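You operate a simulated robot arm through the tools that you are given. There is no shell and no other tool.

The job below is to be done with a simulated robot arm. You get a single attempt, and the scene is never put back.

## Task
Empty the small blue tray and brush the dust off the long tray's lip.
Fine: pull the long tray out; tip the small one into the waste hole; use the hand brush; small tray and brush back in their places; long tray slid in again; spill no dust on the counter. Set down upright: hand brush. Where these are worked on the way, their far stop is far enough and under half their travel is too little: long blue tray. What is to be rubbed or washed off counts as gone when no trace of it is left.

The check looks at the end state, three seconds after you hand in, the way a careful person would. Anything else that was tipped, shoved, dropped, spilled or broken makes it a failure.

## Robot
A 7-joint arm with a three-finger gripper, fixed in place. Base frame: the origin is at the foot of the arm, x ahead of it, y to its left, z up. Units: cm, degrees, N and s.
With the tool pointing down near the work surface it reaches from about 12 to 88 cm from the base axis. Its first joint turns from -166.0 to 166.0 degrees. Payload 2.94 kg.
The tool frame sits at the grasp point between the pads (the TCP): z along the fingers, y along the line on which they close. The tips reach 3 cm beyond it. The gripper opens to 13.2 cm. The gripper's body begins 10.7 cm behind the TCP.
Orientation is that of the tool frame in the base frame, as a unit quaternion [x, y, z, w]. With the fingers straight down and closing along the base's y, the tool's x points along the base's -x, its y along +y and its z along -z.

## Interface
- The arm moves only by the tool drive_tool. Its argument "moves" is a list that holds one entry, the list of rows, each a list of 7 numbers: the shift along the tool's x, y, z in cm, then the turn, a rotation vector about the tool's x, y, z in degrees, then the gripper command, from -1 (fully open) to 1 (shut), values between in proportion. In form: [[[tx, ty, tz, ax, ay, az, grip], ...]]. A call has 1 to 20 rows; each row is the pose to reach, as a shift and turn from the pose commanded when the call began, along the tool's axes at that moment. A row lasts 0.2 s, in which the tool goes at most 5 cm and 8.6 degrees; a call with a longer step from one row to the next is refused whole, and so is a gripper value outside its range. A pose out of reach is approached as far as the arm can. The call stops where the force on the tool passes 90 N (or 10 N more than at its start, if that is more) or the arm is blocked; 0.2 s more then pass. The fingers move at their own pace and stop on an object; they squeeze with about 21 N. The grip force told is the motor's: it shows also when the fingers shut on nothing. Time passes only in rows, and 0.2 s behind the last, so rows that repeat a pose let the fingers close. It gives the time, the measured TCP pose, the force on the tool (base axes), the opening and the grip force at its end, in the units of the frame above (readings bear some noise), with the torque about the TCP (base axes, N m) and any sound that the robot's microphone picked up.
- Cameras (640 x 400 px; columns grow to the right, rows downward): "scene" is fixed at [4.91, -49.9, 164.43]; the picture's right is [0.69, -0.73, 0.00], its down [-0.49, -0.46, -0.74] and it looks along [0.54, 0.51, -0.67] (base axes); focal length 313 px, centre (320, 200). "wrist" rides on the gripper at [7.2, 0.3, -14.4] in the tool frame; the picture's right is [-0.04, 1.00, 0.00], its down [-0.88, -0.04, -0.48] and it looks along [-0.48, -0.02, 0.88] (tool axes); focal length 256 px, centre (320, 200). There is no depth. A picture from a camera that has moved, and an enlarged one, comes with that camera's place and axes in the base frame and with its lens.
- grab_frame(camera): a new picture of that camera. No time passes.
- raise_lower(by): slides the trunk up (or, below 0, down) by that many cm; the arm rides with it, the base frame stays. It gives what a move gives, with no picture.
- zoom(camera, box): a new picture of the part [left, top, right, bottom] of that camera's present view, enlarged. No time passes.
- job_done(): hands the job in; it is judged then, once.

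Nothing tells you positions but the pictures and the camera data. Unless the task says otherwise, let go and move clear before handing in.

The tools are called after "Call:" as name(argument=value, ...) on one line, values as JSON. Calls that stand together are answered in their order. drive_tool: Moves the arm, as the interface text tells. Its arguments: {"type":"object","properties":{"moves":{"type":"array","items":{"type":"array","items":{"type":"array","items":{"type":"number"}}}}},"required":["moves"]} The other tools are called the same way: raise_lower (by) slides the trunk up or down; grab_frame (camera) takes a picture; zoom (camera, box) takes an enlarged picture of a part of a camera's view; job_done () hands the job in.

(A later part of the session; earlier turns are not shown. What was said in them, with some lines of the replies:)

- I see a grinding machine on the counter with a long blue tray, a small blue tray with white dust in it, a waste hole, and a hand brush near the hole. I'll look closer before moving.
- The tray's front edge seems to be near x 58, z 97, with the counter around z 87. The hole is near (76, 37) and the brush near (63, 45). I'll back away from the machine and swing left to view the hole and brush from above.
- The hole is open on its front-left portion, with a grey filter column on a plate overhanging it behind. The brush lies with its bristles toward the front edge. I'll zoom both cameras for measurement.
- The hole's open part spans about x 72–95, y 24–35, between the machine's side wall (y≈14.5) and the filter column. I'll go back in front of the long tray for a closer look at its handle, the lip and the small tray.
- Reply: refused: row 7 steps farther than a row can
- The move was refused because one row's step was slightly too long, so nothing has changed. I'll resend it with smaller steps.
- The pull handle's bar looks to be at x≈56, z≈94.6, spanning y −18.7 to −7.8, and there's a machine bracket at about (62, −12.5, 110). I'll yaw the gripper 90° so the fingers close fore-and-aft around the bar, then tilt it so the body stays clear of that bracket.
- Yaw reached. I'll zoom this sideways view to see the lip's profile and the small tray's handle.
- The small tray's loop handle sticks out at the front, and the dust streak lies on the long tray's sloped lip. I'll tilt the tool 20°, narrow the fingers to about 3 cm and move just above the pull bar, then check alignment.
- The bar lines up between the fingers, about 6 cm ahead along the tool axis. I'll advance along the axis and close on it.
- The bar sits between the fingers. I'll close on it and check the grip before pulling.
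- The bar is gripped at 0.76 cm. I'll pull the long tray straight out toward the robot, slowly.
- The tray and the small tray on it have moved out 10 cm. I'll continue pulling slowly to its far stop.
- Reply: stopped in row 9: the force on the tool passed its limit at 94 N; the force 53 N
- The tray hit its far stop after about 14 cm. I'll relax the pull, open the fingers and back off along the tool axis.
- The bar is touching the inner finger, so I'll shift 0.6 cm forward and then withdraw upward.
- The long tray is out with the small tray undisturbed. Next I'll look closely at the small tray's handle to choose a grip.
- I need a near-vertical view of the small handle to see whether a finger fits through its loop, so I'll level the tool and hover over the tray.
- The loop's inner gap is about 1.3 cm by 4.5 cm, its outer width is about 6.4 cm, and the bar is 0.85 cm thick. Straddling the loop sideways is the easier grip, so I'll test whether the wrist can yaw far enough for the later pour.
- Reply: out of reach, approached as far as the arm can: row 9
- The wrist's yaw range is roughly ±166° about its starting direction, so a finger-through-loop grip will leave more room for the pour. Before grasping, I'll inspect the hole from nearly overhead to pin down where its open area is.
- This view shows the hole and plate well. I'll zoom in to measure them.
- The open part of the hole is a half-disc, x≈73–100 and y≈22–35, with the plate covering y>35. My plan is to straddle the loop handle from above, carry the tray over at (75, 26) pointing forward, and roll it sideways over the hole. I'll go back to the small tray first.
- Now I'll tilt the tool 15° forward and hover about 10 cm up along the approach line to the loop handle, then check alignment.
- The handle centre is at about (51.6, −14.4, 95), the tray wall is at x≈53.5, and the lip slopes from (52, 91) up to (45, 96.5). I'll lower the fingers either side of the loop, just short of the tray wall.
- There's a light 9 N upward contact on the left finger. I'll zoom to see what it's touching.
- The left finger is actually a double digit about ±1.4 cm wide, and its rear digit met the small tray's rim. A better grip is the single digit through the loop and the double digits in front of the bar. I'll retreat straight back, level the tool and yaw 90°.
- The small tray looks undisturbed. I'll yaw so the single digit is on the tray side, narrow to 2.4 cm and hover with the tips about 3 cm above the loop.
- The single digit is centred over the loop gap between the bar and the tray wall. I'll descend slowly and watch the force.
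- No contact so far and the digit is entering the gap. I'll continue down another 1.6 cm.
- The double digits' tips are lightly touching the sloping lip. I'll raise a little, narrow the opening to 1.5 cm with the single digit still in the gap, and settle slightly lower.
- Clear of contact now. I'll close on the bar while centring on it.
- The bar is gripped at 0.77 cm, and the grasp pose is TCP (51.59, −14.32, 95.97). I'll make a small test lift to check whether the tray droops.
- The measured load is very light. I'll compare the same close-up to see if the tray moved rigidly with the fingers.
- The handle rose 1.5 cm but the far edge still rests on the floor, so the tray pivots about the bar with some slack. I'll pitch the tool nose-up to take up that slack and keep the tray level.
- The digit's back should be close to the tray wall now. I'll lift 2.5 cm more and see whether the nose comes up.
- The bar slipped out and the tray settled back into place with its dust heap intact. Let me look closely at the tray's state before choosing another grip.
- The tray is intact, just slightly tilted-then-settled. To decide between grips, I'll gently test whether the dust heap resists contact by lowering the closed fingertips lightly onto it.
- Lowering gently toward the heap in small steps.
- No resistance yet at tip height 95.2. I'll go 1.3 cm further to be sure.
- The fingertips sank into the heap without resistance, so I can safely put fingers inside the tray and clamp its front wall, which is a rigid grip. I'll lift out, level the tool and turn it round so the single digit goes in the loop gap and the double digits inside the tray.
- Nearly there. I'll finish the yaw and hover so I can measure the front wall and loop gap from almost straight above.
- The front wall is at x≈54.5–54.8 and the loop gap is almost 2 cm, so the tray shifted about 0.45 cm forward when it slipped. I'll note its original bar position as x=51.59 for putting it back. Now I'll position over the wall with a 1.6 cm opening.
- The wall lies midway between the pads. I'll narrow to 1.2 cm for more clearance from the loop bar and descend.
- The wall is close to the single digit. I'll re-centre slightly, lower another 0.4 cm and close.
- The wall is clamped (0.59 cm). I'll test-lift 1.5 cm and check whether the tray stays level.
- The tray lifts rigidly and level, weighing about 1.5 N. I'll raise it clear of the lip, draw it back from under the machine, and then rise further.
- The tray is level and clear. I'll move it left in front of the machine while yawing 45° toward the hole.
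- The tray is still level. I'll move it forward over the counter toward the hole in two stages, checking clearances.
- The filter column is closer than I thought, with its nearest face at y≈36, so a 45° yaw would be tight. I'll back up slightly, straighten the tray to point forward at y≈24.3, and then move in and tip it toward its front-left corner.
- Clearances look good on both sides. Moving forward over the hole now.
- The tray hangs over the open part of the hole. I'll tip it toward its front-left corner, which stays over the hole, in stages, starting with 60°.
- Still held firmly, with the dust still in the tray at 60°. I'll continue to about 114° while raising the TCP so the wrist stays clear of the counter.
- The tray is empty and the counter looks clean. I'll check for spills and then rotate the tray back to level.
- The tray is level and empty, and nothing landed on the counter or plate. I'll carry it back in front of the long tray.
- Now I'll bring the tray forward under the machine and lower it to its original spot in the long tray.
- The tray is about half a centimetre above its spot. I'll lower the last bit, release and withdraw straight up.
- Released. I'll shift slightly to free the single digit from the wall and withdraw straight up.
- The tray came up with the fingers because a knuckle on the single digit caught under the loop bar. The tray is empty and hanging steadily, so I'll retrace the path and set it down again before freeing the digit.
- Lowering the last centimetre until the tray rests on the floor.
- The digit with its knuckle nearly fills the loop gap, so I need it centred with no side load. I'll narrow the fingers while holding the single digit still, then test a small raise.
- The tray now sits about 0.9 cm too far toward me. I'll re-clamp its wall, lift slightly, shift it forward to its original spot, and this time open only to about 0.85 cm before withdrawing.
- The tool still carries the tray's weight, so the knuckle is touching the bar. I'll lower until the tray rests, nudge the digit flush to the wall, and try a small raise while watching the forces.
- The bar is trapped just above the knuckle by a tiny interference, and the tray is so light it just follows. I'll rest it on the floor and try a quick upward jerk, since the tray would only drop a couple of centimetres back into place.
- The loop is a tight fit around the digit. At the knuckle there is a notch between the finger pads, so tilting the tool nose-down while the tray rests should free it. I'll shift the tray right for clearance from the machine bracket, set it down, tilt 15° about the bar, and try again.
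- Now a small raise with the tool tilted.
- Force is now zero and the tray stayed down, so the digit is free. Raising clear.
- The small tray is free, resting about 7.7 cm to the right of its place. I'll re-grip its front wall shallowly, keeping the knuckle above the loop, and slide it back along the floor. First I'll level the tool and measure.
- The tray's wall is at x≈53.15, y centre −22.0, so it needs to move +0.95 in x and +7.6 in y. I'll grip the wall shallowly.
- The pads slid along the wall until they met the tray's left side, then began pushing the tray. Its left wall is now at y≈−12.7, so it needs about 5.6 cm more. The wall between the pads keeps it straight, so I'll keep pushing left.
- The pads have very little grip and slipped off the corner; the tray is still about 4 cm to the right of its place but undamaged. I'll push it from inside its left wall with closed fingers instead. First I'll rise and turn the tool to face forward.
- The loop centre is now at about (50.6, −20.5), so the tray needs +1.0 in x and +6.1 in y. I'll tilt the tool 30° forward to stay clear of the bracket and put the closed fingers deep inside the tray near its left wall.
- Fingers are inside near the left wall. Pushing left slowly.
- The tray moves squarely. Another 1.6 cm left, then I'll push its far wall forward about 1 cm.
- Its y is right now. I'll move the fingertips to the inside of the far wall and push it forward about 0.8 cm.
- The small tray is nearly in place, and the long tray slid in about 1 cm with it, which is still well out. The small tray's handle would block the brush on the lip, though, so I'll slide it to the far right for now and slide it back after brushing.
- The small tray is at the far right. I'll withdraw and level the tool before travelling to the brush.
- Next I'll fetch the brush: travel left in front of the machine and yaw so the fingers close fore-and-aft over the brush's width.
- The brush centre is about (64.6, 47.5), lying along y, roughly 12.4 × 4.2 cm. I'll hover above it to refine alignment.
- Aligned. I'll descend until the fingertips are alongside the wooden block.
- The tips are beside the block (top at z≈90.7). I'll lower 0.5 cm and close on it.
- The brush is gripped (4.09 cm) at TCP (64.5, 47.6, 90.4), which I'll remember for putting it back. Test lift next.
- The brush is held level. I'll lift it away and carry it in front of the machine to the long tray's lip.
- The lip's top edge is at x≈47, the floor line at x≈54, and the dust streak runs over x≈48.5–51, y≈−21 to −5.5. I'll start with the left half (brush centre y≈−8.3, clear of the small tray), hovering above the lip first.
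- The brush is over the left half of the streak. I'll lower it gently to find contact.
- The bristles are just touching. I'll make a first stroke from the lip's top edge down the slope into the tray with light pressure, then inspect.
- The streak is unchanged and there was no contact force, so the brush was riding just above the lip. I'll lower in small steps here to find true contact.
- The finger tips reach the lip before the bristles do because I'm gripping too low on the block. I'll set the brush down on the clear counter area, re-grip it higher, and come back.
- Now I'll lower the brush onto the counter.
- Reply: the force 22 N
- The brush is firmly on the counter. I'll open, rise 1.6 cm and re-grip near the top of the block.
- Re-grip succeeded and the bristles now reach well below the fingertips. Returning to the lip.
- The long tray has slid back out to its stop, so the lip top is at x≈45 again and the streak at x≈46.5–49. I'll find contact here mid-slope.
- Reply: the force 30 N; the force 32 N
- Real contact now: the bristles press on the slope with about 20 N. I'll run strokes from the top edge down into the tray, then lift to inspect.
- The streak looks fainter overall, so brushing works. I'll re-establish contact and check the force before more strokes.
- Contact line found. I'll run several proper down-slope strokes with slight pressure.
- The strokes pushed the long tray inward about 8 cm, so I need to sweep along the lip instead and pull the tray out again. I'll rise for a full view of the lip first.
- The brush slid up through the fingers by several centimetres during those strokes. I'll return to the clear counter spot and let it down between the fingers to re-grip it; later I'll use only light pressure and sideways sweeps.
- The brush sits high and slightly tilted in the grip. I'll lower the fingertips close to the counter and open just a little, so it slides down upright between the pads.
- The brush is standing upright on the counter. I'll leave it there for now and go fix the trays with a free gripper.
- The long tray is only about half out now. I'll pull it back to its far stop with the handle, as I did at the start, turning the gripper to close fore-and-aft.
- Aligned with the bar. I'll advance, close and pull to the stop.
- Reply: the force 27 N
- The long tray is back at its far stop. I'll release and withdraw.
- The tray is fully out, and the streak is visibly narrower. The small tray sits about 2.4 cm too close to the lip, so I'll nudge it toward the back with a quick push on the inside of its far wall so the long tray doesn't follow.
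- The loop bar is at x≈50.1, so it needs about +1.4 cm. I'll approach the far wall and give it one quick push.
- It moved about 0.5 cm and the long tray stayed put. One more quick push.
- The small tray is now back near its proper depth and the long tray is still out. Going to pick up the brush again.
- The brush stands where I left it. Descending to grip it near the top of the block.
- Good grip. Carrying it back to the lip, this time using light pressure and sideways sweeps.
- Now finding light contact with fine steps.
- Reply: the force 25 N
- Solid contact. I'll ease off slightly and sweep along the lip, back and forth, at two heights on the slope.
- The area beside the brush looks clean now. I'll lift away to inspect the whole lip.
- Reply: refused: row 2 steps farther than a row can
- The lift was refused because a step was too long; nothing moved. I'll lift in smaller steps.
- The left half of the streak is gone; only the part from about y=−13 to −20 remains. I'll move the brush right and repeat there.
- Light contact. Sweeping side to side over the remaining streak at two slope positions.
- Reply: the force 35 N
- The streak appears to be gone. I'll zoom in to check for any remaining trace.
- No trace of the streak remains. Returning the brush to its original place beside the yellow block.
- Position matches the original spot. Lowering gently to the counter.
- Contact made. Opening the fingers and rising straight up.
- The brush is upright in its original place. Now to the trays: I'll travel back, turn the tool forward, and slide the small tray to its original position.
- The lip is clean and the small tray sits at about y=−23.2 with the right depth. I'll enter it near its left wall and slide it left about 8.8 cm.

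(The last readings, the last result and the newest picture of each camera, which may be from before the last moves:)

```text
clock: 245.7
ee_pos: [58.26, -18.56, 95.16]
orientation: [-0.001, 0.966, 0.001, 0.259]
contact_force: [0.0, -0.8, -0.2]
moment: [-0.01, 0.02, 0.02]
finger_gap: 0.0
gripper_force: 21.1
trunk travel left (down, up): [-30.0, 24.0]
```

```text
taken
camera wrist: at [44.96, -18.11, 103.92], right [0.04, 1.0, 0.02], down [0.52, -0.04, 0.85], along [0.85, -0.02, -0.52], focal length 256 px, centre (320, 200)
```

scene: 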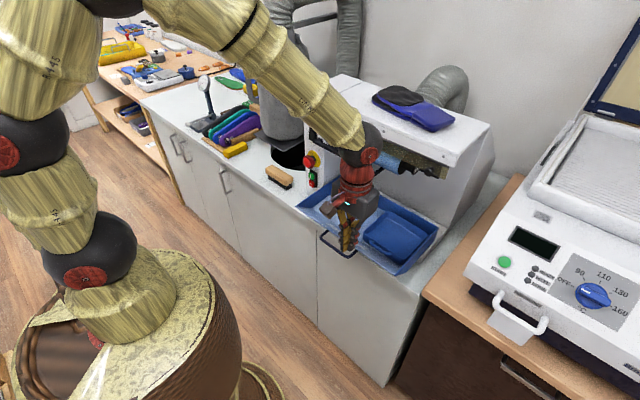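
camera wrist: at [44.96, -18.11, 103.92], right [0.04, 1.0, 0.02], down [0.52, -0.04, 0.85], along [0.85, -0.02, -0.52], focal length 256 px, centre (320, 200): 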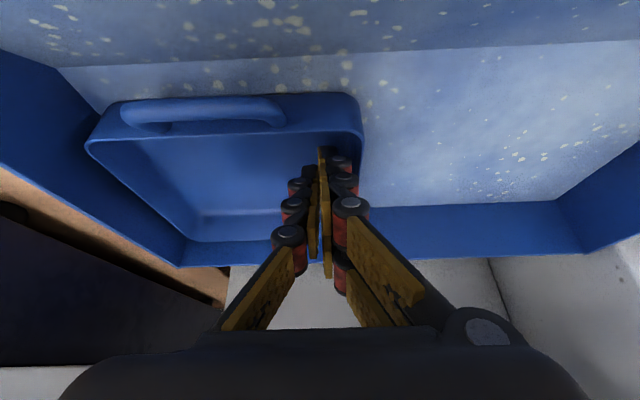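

Inside the tray near its left wall. Pushing left slowly.

Call:
drive_tool(moves=[[[0, 0.7, 0, 0, 0, 0, 1], [0, 1.5, 0, 0, 0, 0, 1], [0, 2.3, 0, 0, 0, 0, 1], [0, 3.1, 0, 0, 0, 0, 1], [0, 3.9, 0, 0, 0, 0, 1], [0, 4.7, 0, 0, 0, 0, 1], [0, 5.5, 0, 0, 0, 0, 1], [0, 6.3, 0, 0, 0, 0, 1], [0, 7.1, 0, 0, 0, 0, 1], [0, 7.9, 0, 0, 0, 0, 1], [0, 8.6, 0, 0, 0, 0, 1], [0, 9.1, 0, 0, 0, 0, 1], [0, 9.35, 0, 0, 0, 0, 1], [0, 9.35, 0, 0, 0, 0, 1], [0, 7, 0, 0, 0, 0, 1], [0, 4.5, 0, 0, 0, 0, 1], [0, 4.5, 0, 0, 0, 0, 1]]])

Call:
grab_frame(camera="wrist")

Call:
zoom(camera="scene", box=[300, 150, 440, 280])

```text
clock: 249.3
ee_pos: [58.37, -14.0, 95.05]
orientation: [-0.002, 0.966, 0.002, 0.259]
contact_force: [1.6, -0.1, 0.2]
moment: [-0.01, -0.01, -0.01]
finger_gap: 0.0
gripper_force: 21.1
trunk travel left (down, up): [-30.0, 24.0]
```

```text
taken
camera wrist: at [45.02, -13.63, 103.88], right [0.04, 1.0, 0.02], down [0.52, -0.04, 0.85], along [0.85, -0.02, -0.52], focal length 256 px, centre (320, 200)
```

wrist: 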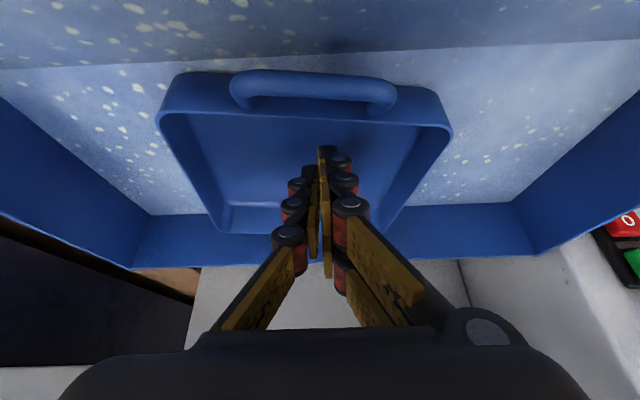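

```text
3.08 times, centred on (370, 215) of scene
camera zoom: at [4.91, -49.9, 164.43], right [0.69, -0.73, 0.0], down [-0.49, -0.46, -0.74], along [0.54, 0.51, -0.67], focal length 964 px, centre (166, 154)
```

zoom: 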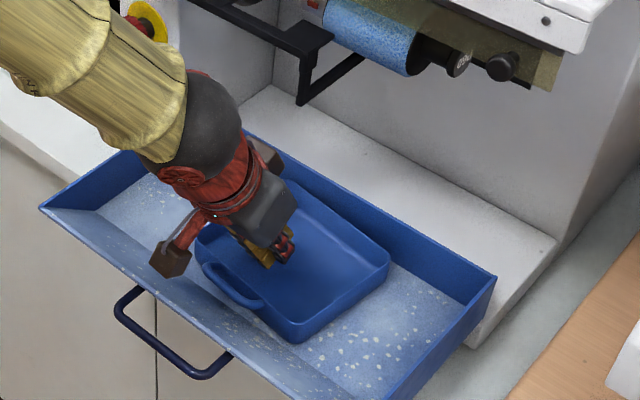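

The tray is at y≈−13.9 but turned about 5° clockwise. A quick push on the inside of its far wall near the right end should straighten it and set its depth.

Call:
drive_tool(moves=[[[-1.2, -2.2, 0.7, 0, 0, 0, 1], [-2.25, -4.5, 1.3, 0, 0, 0, 1], [-2.25, -4.5, 1.3, 0, 0, 0, 1], [-4.85, -4.5, 2.8, 0, 0, 0, 1], [-2.6, -4.5, 1.5, 0, 0, 0, 1], [-0.5, -3, 0.3, 0, 0, 0, 1], [0, 0, 0, 0, 0, 0, 1], [0, 0, 0, 0, 0, 0, 1]]])

Call:
grab_frame(camera="wrist")

Call:
zoom(camera="scene", box=[300, 150, 440, 280])

```text
clock: 251.1
ee_pos: [58.39, -13.96, 95.17]
orientation: [0.0, 0.966, 0.002, 0.259]
contact_force: [-0.3, 0.3, -0.2]
moment: [0.0, 0.01, 0.01]
finger_gap: 0.0
gripper_force: 20.8
trunk travel left (down, up): [-30.0, 24.0]
```

```text
taken
camera wrist: at [44.95, -13.51, 103.94], right [0.04, 1.0, 0.02], down [0.52, -0.04, 0.85], along [0.85, -0.02, -0.52], focal length 256 px, centre (320, 200)
```

wrist: 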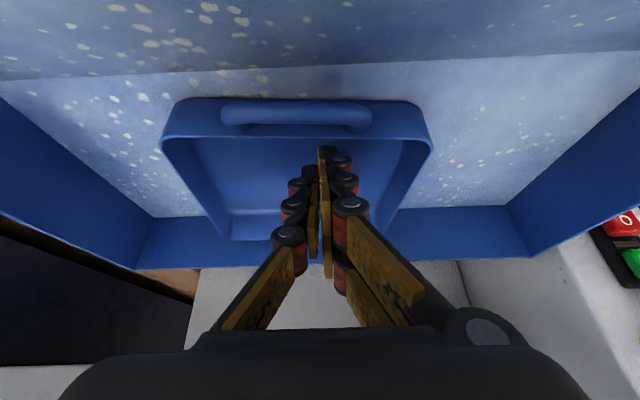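

```text
3.08 times, centred on (370, 215) of scene
camera zoom: at [4.91, -49.9, 164.43], right [0.69, -0.73, 0.0], down [-0.49, -0.46, -0.74], along [0.54, 0.51, -0.67], focal length 964 px, centre (166, 154)
```

zoom: 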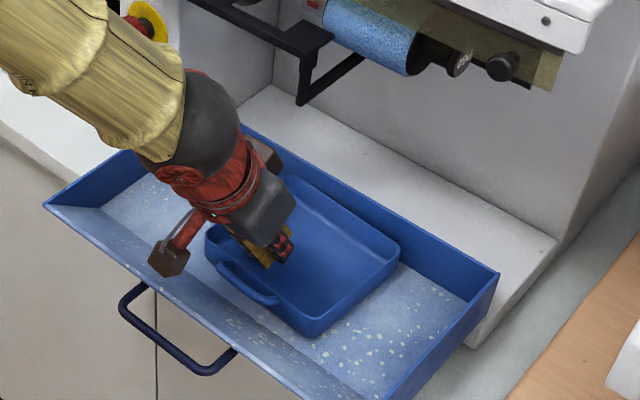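

It now sits at about y=−14.6 with the right depth but is still turned ~4° clockwise. I'll nudge the far end of its left wall to straighten it.

Call:
drive_tool(moves=[[[-1.8, 0.8, 1.0, 0, 0, 0, 1], [-3.55, 2, 2.05, 0, 0, 0, 1], [-3.55, 3.5, 2.05, 0, 0, 0, 1], [-3.55, 4.2, 2.05, 0, 0, 0, 1], [-3.55, 4.6, 2.05, 0, 0, 0, 1], [-3.55, 5.0, 2.05, 0, 0, 0, 1], [-3.55, 5.0, 2.05, 0, 0, 0, 1], [-3.55, 3.0, 2.05, 0, 0, 0, 1], [-1.8, 1.5, 1.0, 0, 0, 0, 1], [0, 0, 0, 0, 0, 0, 1], [0, 0, 0, 0, 0, 0, 1]]])

Call:
grab_frame(camera="wrist")

```text
clock: 253.5
ee_pos: [58.33, -13.98, 95.03]
orientation: [0.0, 0.966, 0.0, 0.259]
contact_force: [0.3, -0.5, -0.1]
moment: [0.02, 0.01, -0.01]
finger_gap: 0.02
gripper_force: 21.6
trunk travel left (down, up): [-30.0, 24.0]
```

```text
taken
camera wrist: at [44.93, -13.6, 103.93], right [0.04, 1.0, 0.02], down [0.52, -0.04, 0.85], along [0.85, -0.02, -0.52], focal length 256 px, centre (320, 200)
```

wrist: 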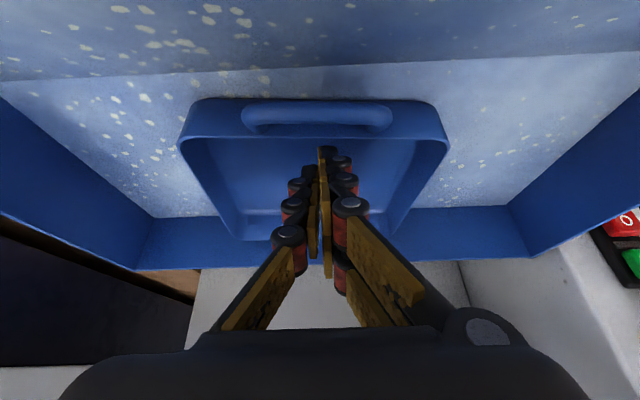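

Slight rotation remains (~3°) and the tray is a touch far back. I'll pull its front wall toward me from the inside at the left side, which should straighten it.

Call:
drive_tool(moves=[[[0, 2, 0, 0, 0, 0, 1], [0, 4.2, 0, 0, 0, 0, 1], [0.35, 4.2, -0.2, 0, 0, 0, 1], [0.7, 4.2, -0.4, 0, 0, 0, 1], [1.05, 4.2, -0.6, 0, 0, 0, 1], [1.4, 4.2, -0.8, 0, 0, 0, 1], [1.4, 4.2, -0.8, 0, 0, 0, 1], [0.2, 3, -0.1, 0, 0, 0, 1], [0, 0, 0, 0, 0, 0, 1], [0, 0, 0, 0, 0, 0, 1]]])

Call:
grab_frame(camera="wrist")

Call:
zoom(camera="scene", box=[300, 150, 440, 280])

```text
clock: 255.7
ee_pos: [58.23, -13.85, 95.22]
orientation: [-0.002, 0.966, 0.001, 0.259]
contact_force: [-0.2, 0.3, -0.1]
moment: [0.01, -0.04, 0.02]
finger_gap: 0.0
gripper_force: 21.0
trunk travel left (down, up): [-30.0, 24.0]
```

```text
taken
camera wrist: at [44.86, -13.56, 103.98], right [0.04, 1.0, 0.02], down [0.52, -0.04, 0.85], along [0.85, -0.02, -0.52], focal length 256 px, centre (320, 200)
```

wrist: 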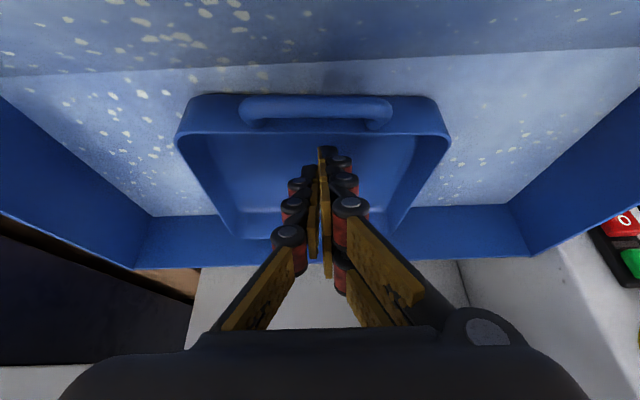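

```text
3.08 times, centred on (370, 215) of scene
camera zoom: at [4.91, -49.9, 164.43], right [0.69, -0.73, 0.0], down [-0.49, -0.46, -0.74], along [0.54, 0.51, -0.67], focal length 964 px, centre (166, 154)
```

zoom: 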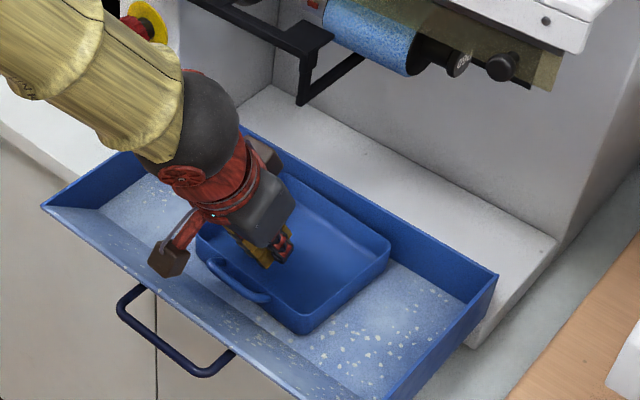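

The small tray is within about half a centimetre and 2° of its original spot, which is fine. I'll withdraw and set up to slide the long tray in.

Call:
drive_tool(moves=[[[0, 0, -3, 0, 0, 0, 1], [0, 0, -7, 0, 0, 0, 1], [0, 0, -11, 0, 7.5, 0, 1], [1.5, 0, -13.5, 0, 15, 0, 1], [3.5, 0, -15.5, 0, 22.5, 0, 1], [5.5, 0, -17, 0, 30, 0, 0.8], [5.5, 0, -17, 0, 30, 0, 0.606]]])

Call:
grab_frame(camera="wrist")

Call:
zoom(camera="scene", box=[290, 140, 440, 290])

```text
clock: 257.3
ee_pos: [45.06, -14.02, 107.19]
orientation: [-0.001, 1.0, 0.001, 0.0]
contact_force: [-0.1, -0.2, -0.3]
moment: [0.0, -0.02, 0.0]
finger_gap: 2.59
gripper_force: 0.1
trunk travel left (down, up): [-30.0, 24.0]
```

```text
taken
camera wrist: at [37.89, -13.64, 121.44], right [0.04, 1.0, 0.0], down [0.88, -0.04, 0.47], along [0.47, -0.02, -0.88], focal length 256 px, centre (320, 200)
```

wrist: 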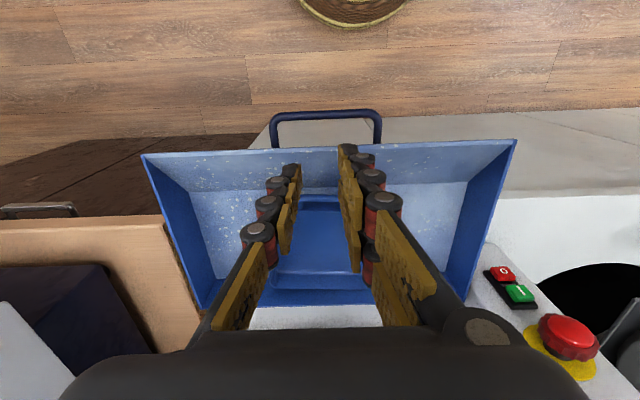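

```text
2.67 times, centred on (365, 215) of scene
camera zoom: at [4.91, -49.9, 164.43], right [0.69, -0.73, 0.0], down [-0.49, -0.46, -0.74], along [0.54, 0.51, -0.67], focal length 836 px, centre (200, 160)
```

zoom: 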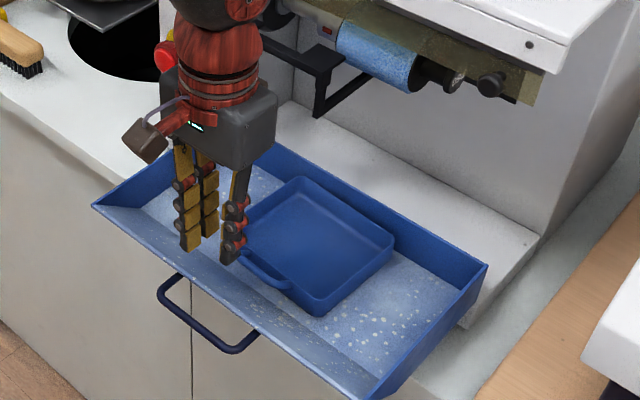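

Before closing, I want a straight-down view to check the small tray's rotation against the original picture, so I'll go to the same viewing pose as before.

Call:
drive_tool(moves=[[[-0.5, 0.3, 0, 0, 0, -8, 0.606], [-1, 0.6, 0, 0, 0, -16, 0.606], [-1.5, 0.9, 0, 0, 0, -24, 0.606], [-2, 1.2, 0, 0, 0, -32, 0.606], [-2.5, 1.5, 0, 0, 0, -40, 0.606], [-3, 1.8, 0, 0, 0, -48, 0.606], [-3.5, 2.1, 0, 0, 0, -56, 0.606], [-4, 2.4, 0, 0, 0, -64, 0.606], [-4.5, 2.7, 0, 0, 0, -72, 0.606], [-5, 3, 0, 0, 0, -80, 0.606], [-5.8, 3.5, 0, 0, 0, -88, 0.606], [-5.8, 3.5, 0, 0, 0, -90, 0.606]]])

Call:
grab_frame(camera="wrist")

Call:
zoom(camera="wrist", box=[100, 0, 400, 200])

```text
clock: 259.9
ee_pos: [50.96, -10.52, 107.11]
orientation: [0.708, -0.706, -0.001, 0.0]
contact_force: [-0.1, 0.0, -0.1]
moment: [-0.01, -0.02, -0.02]
finger_gap: 2.59
gripper_force: 0.0
trunk travel left (down, up): [-30.0, 24.0]
```

```text
taken
camera wrist: at [50.64, -17.64, 121.44], right [-1.0, 0.04, 0.0], down [0.03, 0.88, 0.48], along [0.02, 0.48, -0.88], focal length 256 px, centre (320, 200)
```

wrist: 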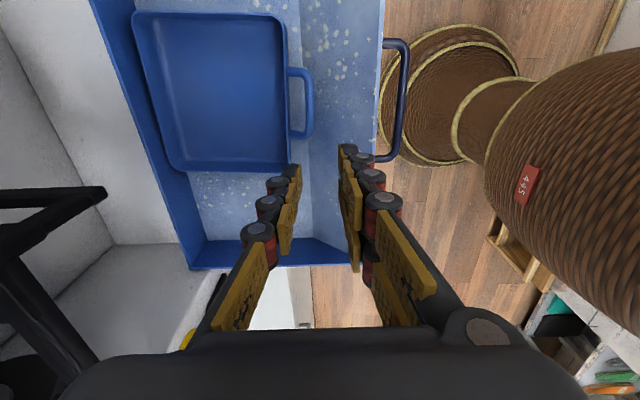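

```text
2.00 times, centred on (250, 100) of wrist
camera zoom: at [50.64, -17.64, 121.44], right [-1.0, 0.04, 0.0], down [0.03, 0.88, 0.48], along [0.02, 0.48, -0.88], focal length 512 px, centre (460, 400)
```

zoom: 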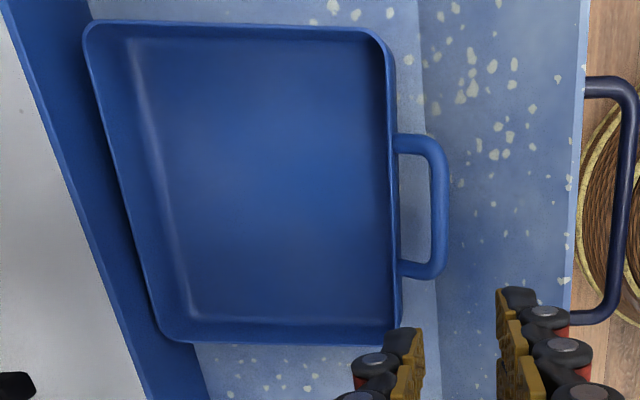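

It matches the original view to within about 0.6 cm and 2.6°, which is good. Now I'll grip the long tray's handle and slide it in.

Call:
drive_tool(moves=[[[0.9, 3.6, 0, 0, 0, 0, 0.606], [1.8, 7.2, 0, 0, 0, 0, 0.606], [2.7, 10.7, 1, 7, 0, 0, 0.606], [2.7, 10.7, 4, 14, 0, 0, 0.606], [2.7, 10.7, 6.7, 20, 0, 0, 0.606], [2.7, 10.7, 6.7, 20, 0, 0, 0.606]]])

Call:
grab_frame(camera="wrist")

```text
clock: 261.3
ee_pos: [40.21, -13.21, 100.59]
orientation: [0.697, -0.696, 0.122, -0.123]
contact_force: [-0.6, 0.7, -0.4]
moment: [-0.03, -0.02, -0.02]
finger_gap: 2.62
gripper_force: 0.2
trunk travel left (down, up): [-30.0, 24.0]
```

```text
taken
camera wrist: at [35.03, -20.38, 113.88], right [-0.94, 0.04, -0.34], down [-0.13, 0.88, 0.46], along [0.32, 0.48, -0.82], focal length 256 px, centre (320, 200)
```

wrist: 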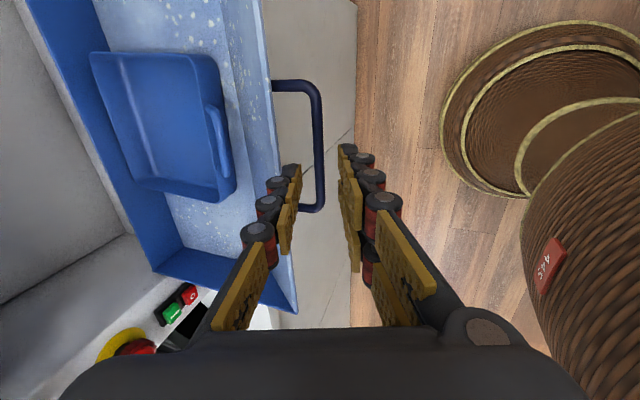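

Call:
drive_tool(moves=[[[0, 0, 2, 0, 0, 0, 0.606], [0, 0, 4, 0, 0, 0, 0.606], [0, 0, 5.5, 0, 0, 0, 0.606], [0, 0, 6.4, 0, 0, 0, 0.606], [0, 0, 6.4, 0, 0, 0, 1], [0, 0, 6.4, 0, 0, 0, 1], [0, 0, 6.4, 0, 0, 0, 1], [0, 0, 6.4, 0, 0, 0, 1]]])

Call:
drive_tool(moves=[[[0, -0.2, 0.07, 0, 0, 0, 1], [0, -0.6, 0.22, 0, 0, 0, 1], [0, -1.2, 0.44, 0, 0, 0, 1], [0, -1.9, 0.69, 0, 0, 0, 1], [0, -2.6, 0.95, 0, 0, 0, 1], [0, -3.3, 1.2, 0, 0, 0, 1], [0, -4.0, 1.46, 0, 0, 0, 1], [0, -4.7, 1.71, 0, 0, 0, 1], [0, -5.4, 1.97, 0, 0, 0, 1], [0, -6.1, 2.22, 0, 0, 0, 1], [0, -6.8, 2.47, 0, 0, 0, 1], [0, -7.5, 2.73, 0, 0, 0, 1], [0, -8.2, 2.98, 0, 0, 0, 1], [0, -8.9, 3.24, 0, 0, 0, 1], [0, -9.4, 3.42, 0, 0, 0, 1], [0, -9.7, 3.53, 0, 0, 0, 1]]])

Call:
grab_frame(camera="scene")

```text
clock: 263.1
ee_pos: [42.29, -13.27, 94.32]
orientation: [0.697, -0.696, 0.122, -0.124]
contact_force: [-0.4, -1.3, 0.0]
moment: [-0.26, 0.0, 0.51]
finger_gap: 0.76
gripper_force: 35.7
trunk travel left (down, up): [-30.0, 24.0]
```

```text
clock: 266.5
ee_pos: [52.71, -13.17, 94.42]
orientation: [0.697, -0.695, 0.122, -0.124]
contact_force: [0.3, -1.9, -3.1]
moment: [-0.12, 0.0, 0.6]
finger_gap: 0.72
gripper_force: 35.5
trunk travel left (down, up): [-30.0, 24.0]
```

```text
taken
```

scene: 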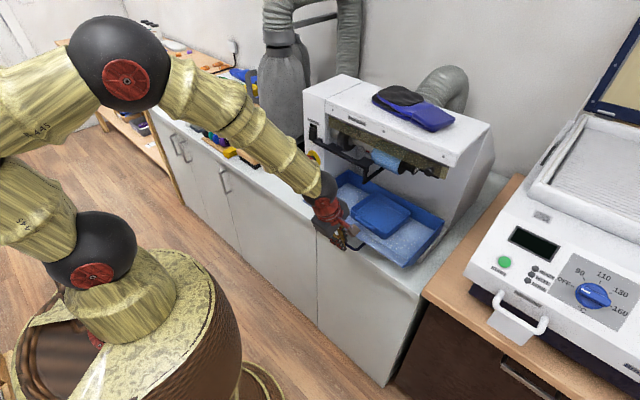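

The tray is sliding in smoothly with the small tray riding along. Pushing the last few centimetres to its original closed position.

Call:
drive_tool(moves=[[[0, -0.5, 0.18, 0, 0, 0, 1], [0, -1.1, 0.4, 0, 0, 0, 1], [0, -1.7, 0.62, 0, 0, 0, 1], [0, -2.2, 0.8, 0, 0, 0, 1], [0, -2.7, 0.98, 0, 0, 0, 1], [0, -3.1, 1.13, 0, 0, 0, 1], [0, -3.4, 1.24, 0, 0, 0, 1], [0, -3.6, 1.31, 0, 0, 0, 1], [0, -3.6, 1.31, 0, 0, 0, 1]]])

Call:
zoom(camera="scene", box=[300, 140, 460, 270])

```text
clock: 268.5
ee_pos: [56.32, -13.23, 94.43]
orientation: [0.697, -0.696, 0.121, -0.122]
contact_force: [-12.7, -8.4, 4.0]
moment: [-0.37, 0.03, 0.61]
finger_gap: 0.75
gripper_force: 35.7
trunk travel left (down, up): [-30.0, 24.0]
```

```text
3.08 times, centred on (380, 205) of scene
camera zoom: at [4.91, -49.9, 164.43], right [0.69, -0.73, 0.0], down [-0.49, -0.46, -0.74], along [0.54, 0.51, -0.67], focal length 964 px, centre (135, 185)
```

zoom: 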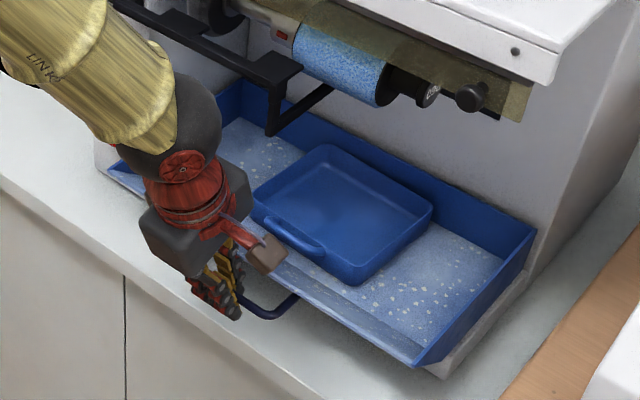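

The tray is at its closed stop (12.7 N), and the small tray looks just like in the first picture. Releasing and withdrawing.

Call:
drive_tool(moves=[[[0, 0.1, 0, 0, 0, 0, 1], [0, 0.1, 0, 0, 0, 0, 0.606], [0, 0.1, 0, 0, 0, 0, 0.606], [0, 0.1, 0, 0, 0, 0, 0.606]]])

Call:
grab_frame(camera="wrist")

```text
clock: 269.5
ee_pos: [56.47, -13.04, 94.36]
orientation: [0.697, -0.696, 0.122, -0.123]
contact_force: [-1.3, 0.7, -0.8]
moment: [-0.01, -0.04, 0.04]
finger_gap: 2.54
gripper_force: 0.0
trunk travel left (down, up): [-30.0, 24.0]
```

```text
taken
camera wrist: at [51.27, -20.25, 107.7], right [-0.94, 0.04, -0.34], down [-0.13, 0.88, 0.46], along [0.32, 0.48, -0.82], focal length 256 px, centre (320, 200)
```

wrist: 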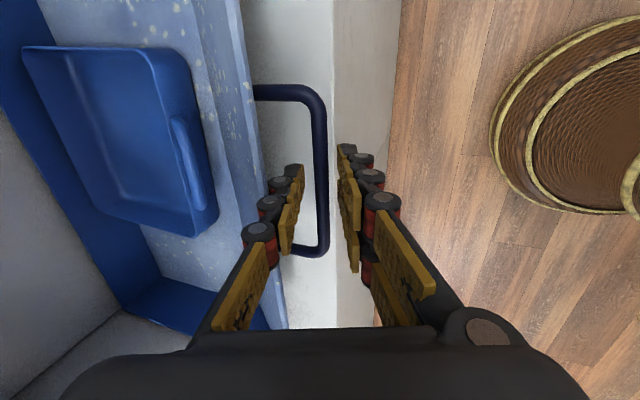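

Call:
drive_tool(moves=[[[0, 0, -2, 0, 0, 0, 0.606], [0, 0, -5, 0, 0, 0, 0.606], [0, 0, -9, 0, 0, 0, 0.606], [0, 0, -13, 0, 0, 0, 0.606], [0, 2, -15, -7, 0, 0, 0.6], [0, 5, -17, -14, 0, 0, 0.5], [0, 8, -18, -20, 0, 0, 0.5]]])

Call:
grab_frame(camera="wrist")

Call:
grab_frame(camera="scene")

Call:
zoom(camera="scene", box=[300, 140, 460, 270])

```text
clock: 271.1
ee_pos: [42.73, -13.18, 108.71]
orientation: [0.708, -0.706, -0.001, 0.0]
contact_force: [-0.5, -0.6, -0.1]
moment: [-0.02, 0.0, -0.02]
finger_gap: 3.3
gripper_force: 0.1
trunk travel left (down, up): [-30.0, 24.0]
```

```text
taken
camera wrist: at [42.49, -20.32, 122.93], right [-1.0, 0.04, 0.0], down [0.04, 0.88, 0.48], along [0.02, 0.48, -0.88], focal length 256 px, centre (320, 200)
```

wrist: 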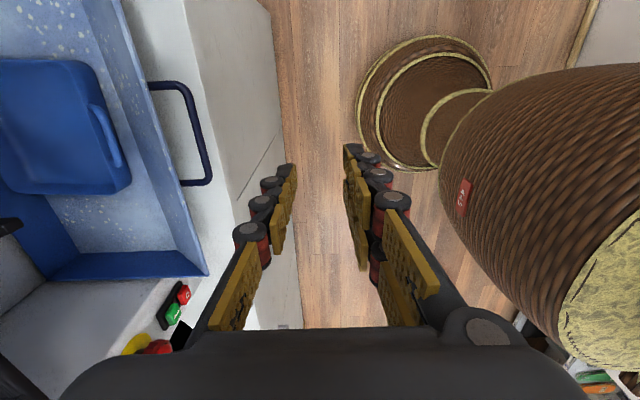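

```text
taken
```

scene: 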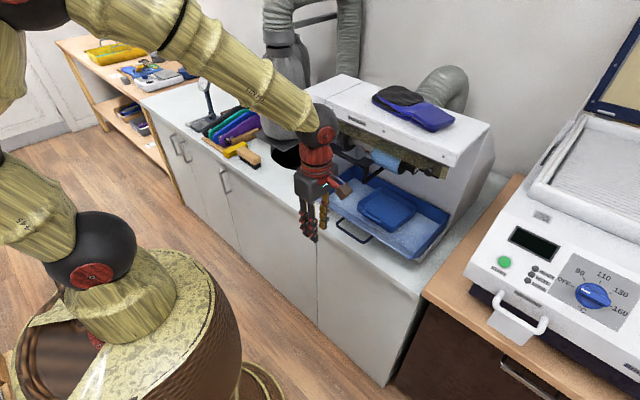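

```text
3.08 times, centred on (380, 205) of scene
camera zoom: at [4.91, -49.9, 164.43], right [0.69, -0.73, 0.0], down [-0.49, -0.46, -0.74], along [0.54, 0.51, -0.67], focal length 964 px, centre (135, 185)
```

zoom: 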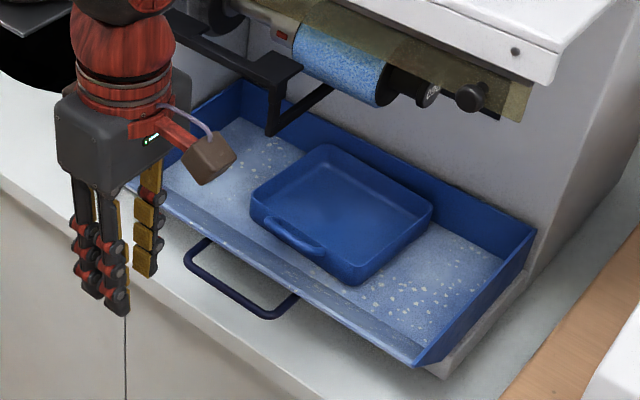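

The tray handle and small tray coincide with the first picture. I'll inspect the lip, counter, hole area and brush once more before handing in.

Call:
zoom(camera="wrist", box=[60, 0, 260, 280])

Call:
zoom(camera="scene", box=[190, 70, 330, 200])

Call:
zoom(camera="scene", box=[320, 190, 410, 270])

```text
1.43 times, centred on (160, 140) of wrist
camera zoom: at [42.49, -20.32, 122.93], right [-1.0, 0.04, 0.0], down [0.04, 0.88, 0.48], along [0.02, 0.48, -0.88], focal length 366 px, centre (549, 286)
```

zoom: 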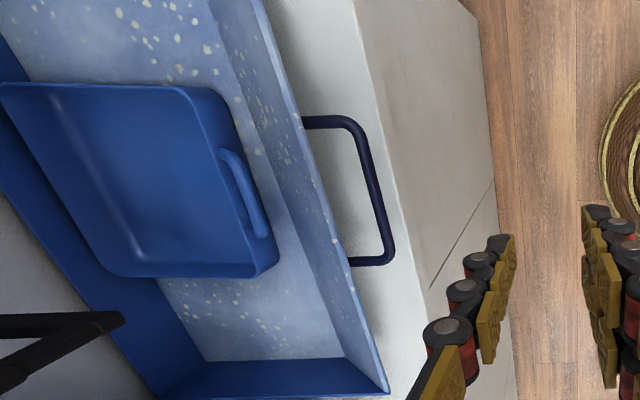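

```text
3.08 times, centred on (260, 135) of scene
camera zoom: at [4.91, -49.9, 164.43], right [0.69, -0.73, 0.0], down [-0.49, -0.46, -0.74], along [0.54, 0.51, -0.67], focal length 964 px, centre (505, 400)
```

zoom: 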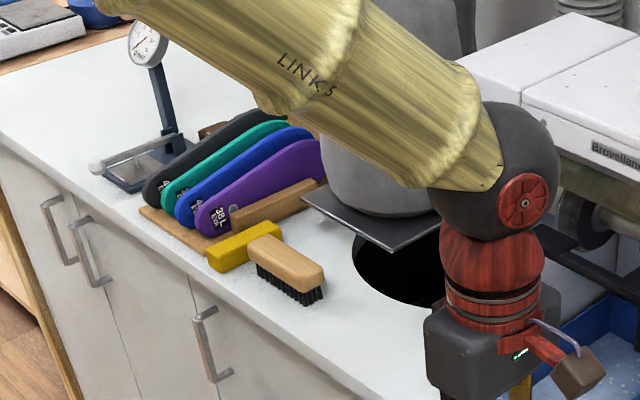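

```text
5.00 times, centred on (365, 230) of scene
camera zoom: at [4.91, -49.9, 164.43], right [0.69, -0.73, 0.0], down [-0.49, -0.46, -0.74], along [0.54, 0.51, -0.67], focal length 1567 px, centre (95, 50)
```

zoom: 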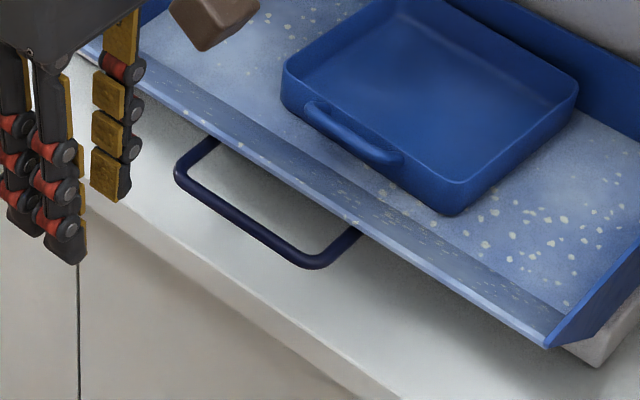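

Everything checks out:

- **Lip:** clean, with no trace of the streak.
- **Small tray:** empty and back in its place in the long tray, within about 0.6 cm and 3°.
- **Long tray:** closed.
- **Brush:** upright in its original spot.
- **Counter:** no dust on it.

The gripper is open and clear, so I'm handing in.

Call:
job_done()

```text
The job is handed in.
```

I've handed the job in. As far as I can see, everything asked for is done, but the check hasn't reported a result.

- **Long tray:** I pulled it out to its far stop, then slid it back to its closed stop. While I worked it slid partly in, to about half its travel, so I pulled it out again before the final sweeps.
- **Small tray:** I emptied it into the waste hole and saw no dust on the counter. It is back in the long tray, about 0.6 cm to the left of where it started and turned about 3°.
- **Lip:** The dust streak is gone. Close-up views show no trace of it, only the pale specks that were already all over the tray.
- **Hand brush:** It stands upright in its original spot beside the yellow block. I set it down on the counter in front of the hole several times to re-grip it.

Two things went wrong along the way, and neither left anything visible:
- **Small tray:** It slipped once while still full and dropped back about 3 cm, with its dust heap intact. Once empty it caught on a finger, so I slid it back into place instead of setting it down.
- **Brush:** It slid up in the grip during the first strokes, and I let it down about 4 cm onto its bristles to re-grip it.
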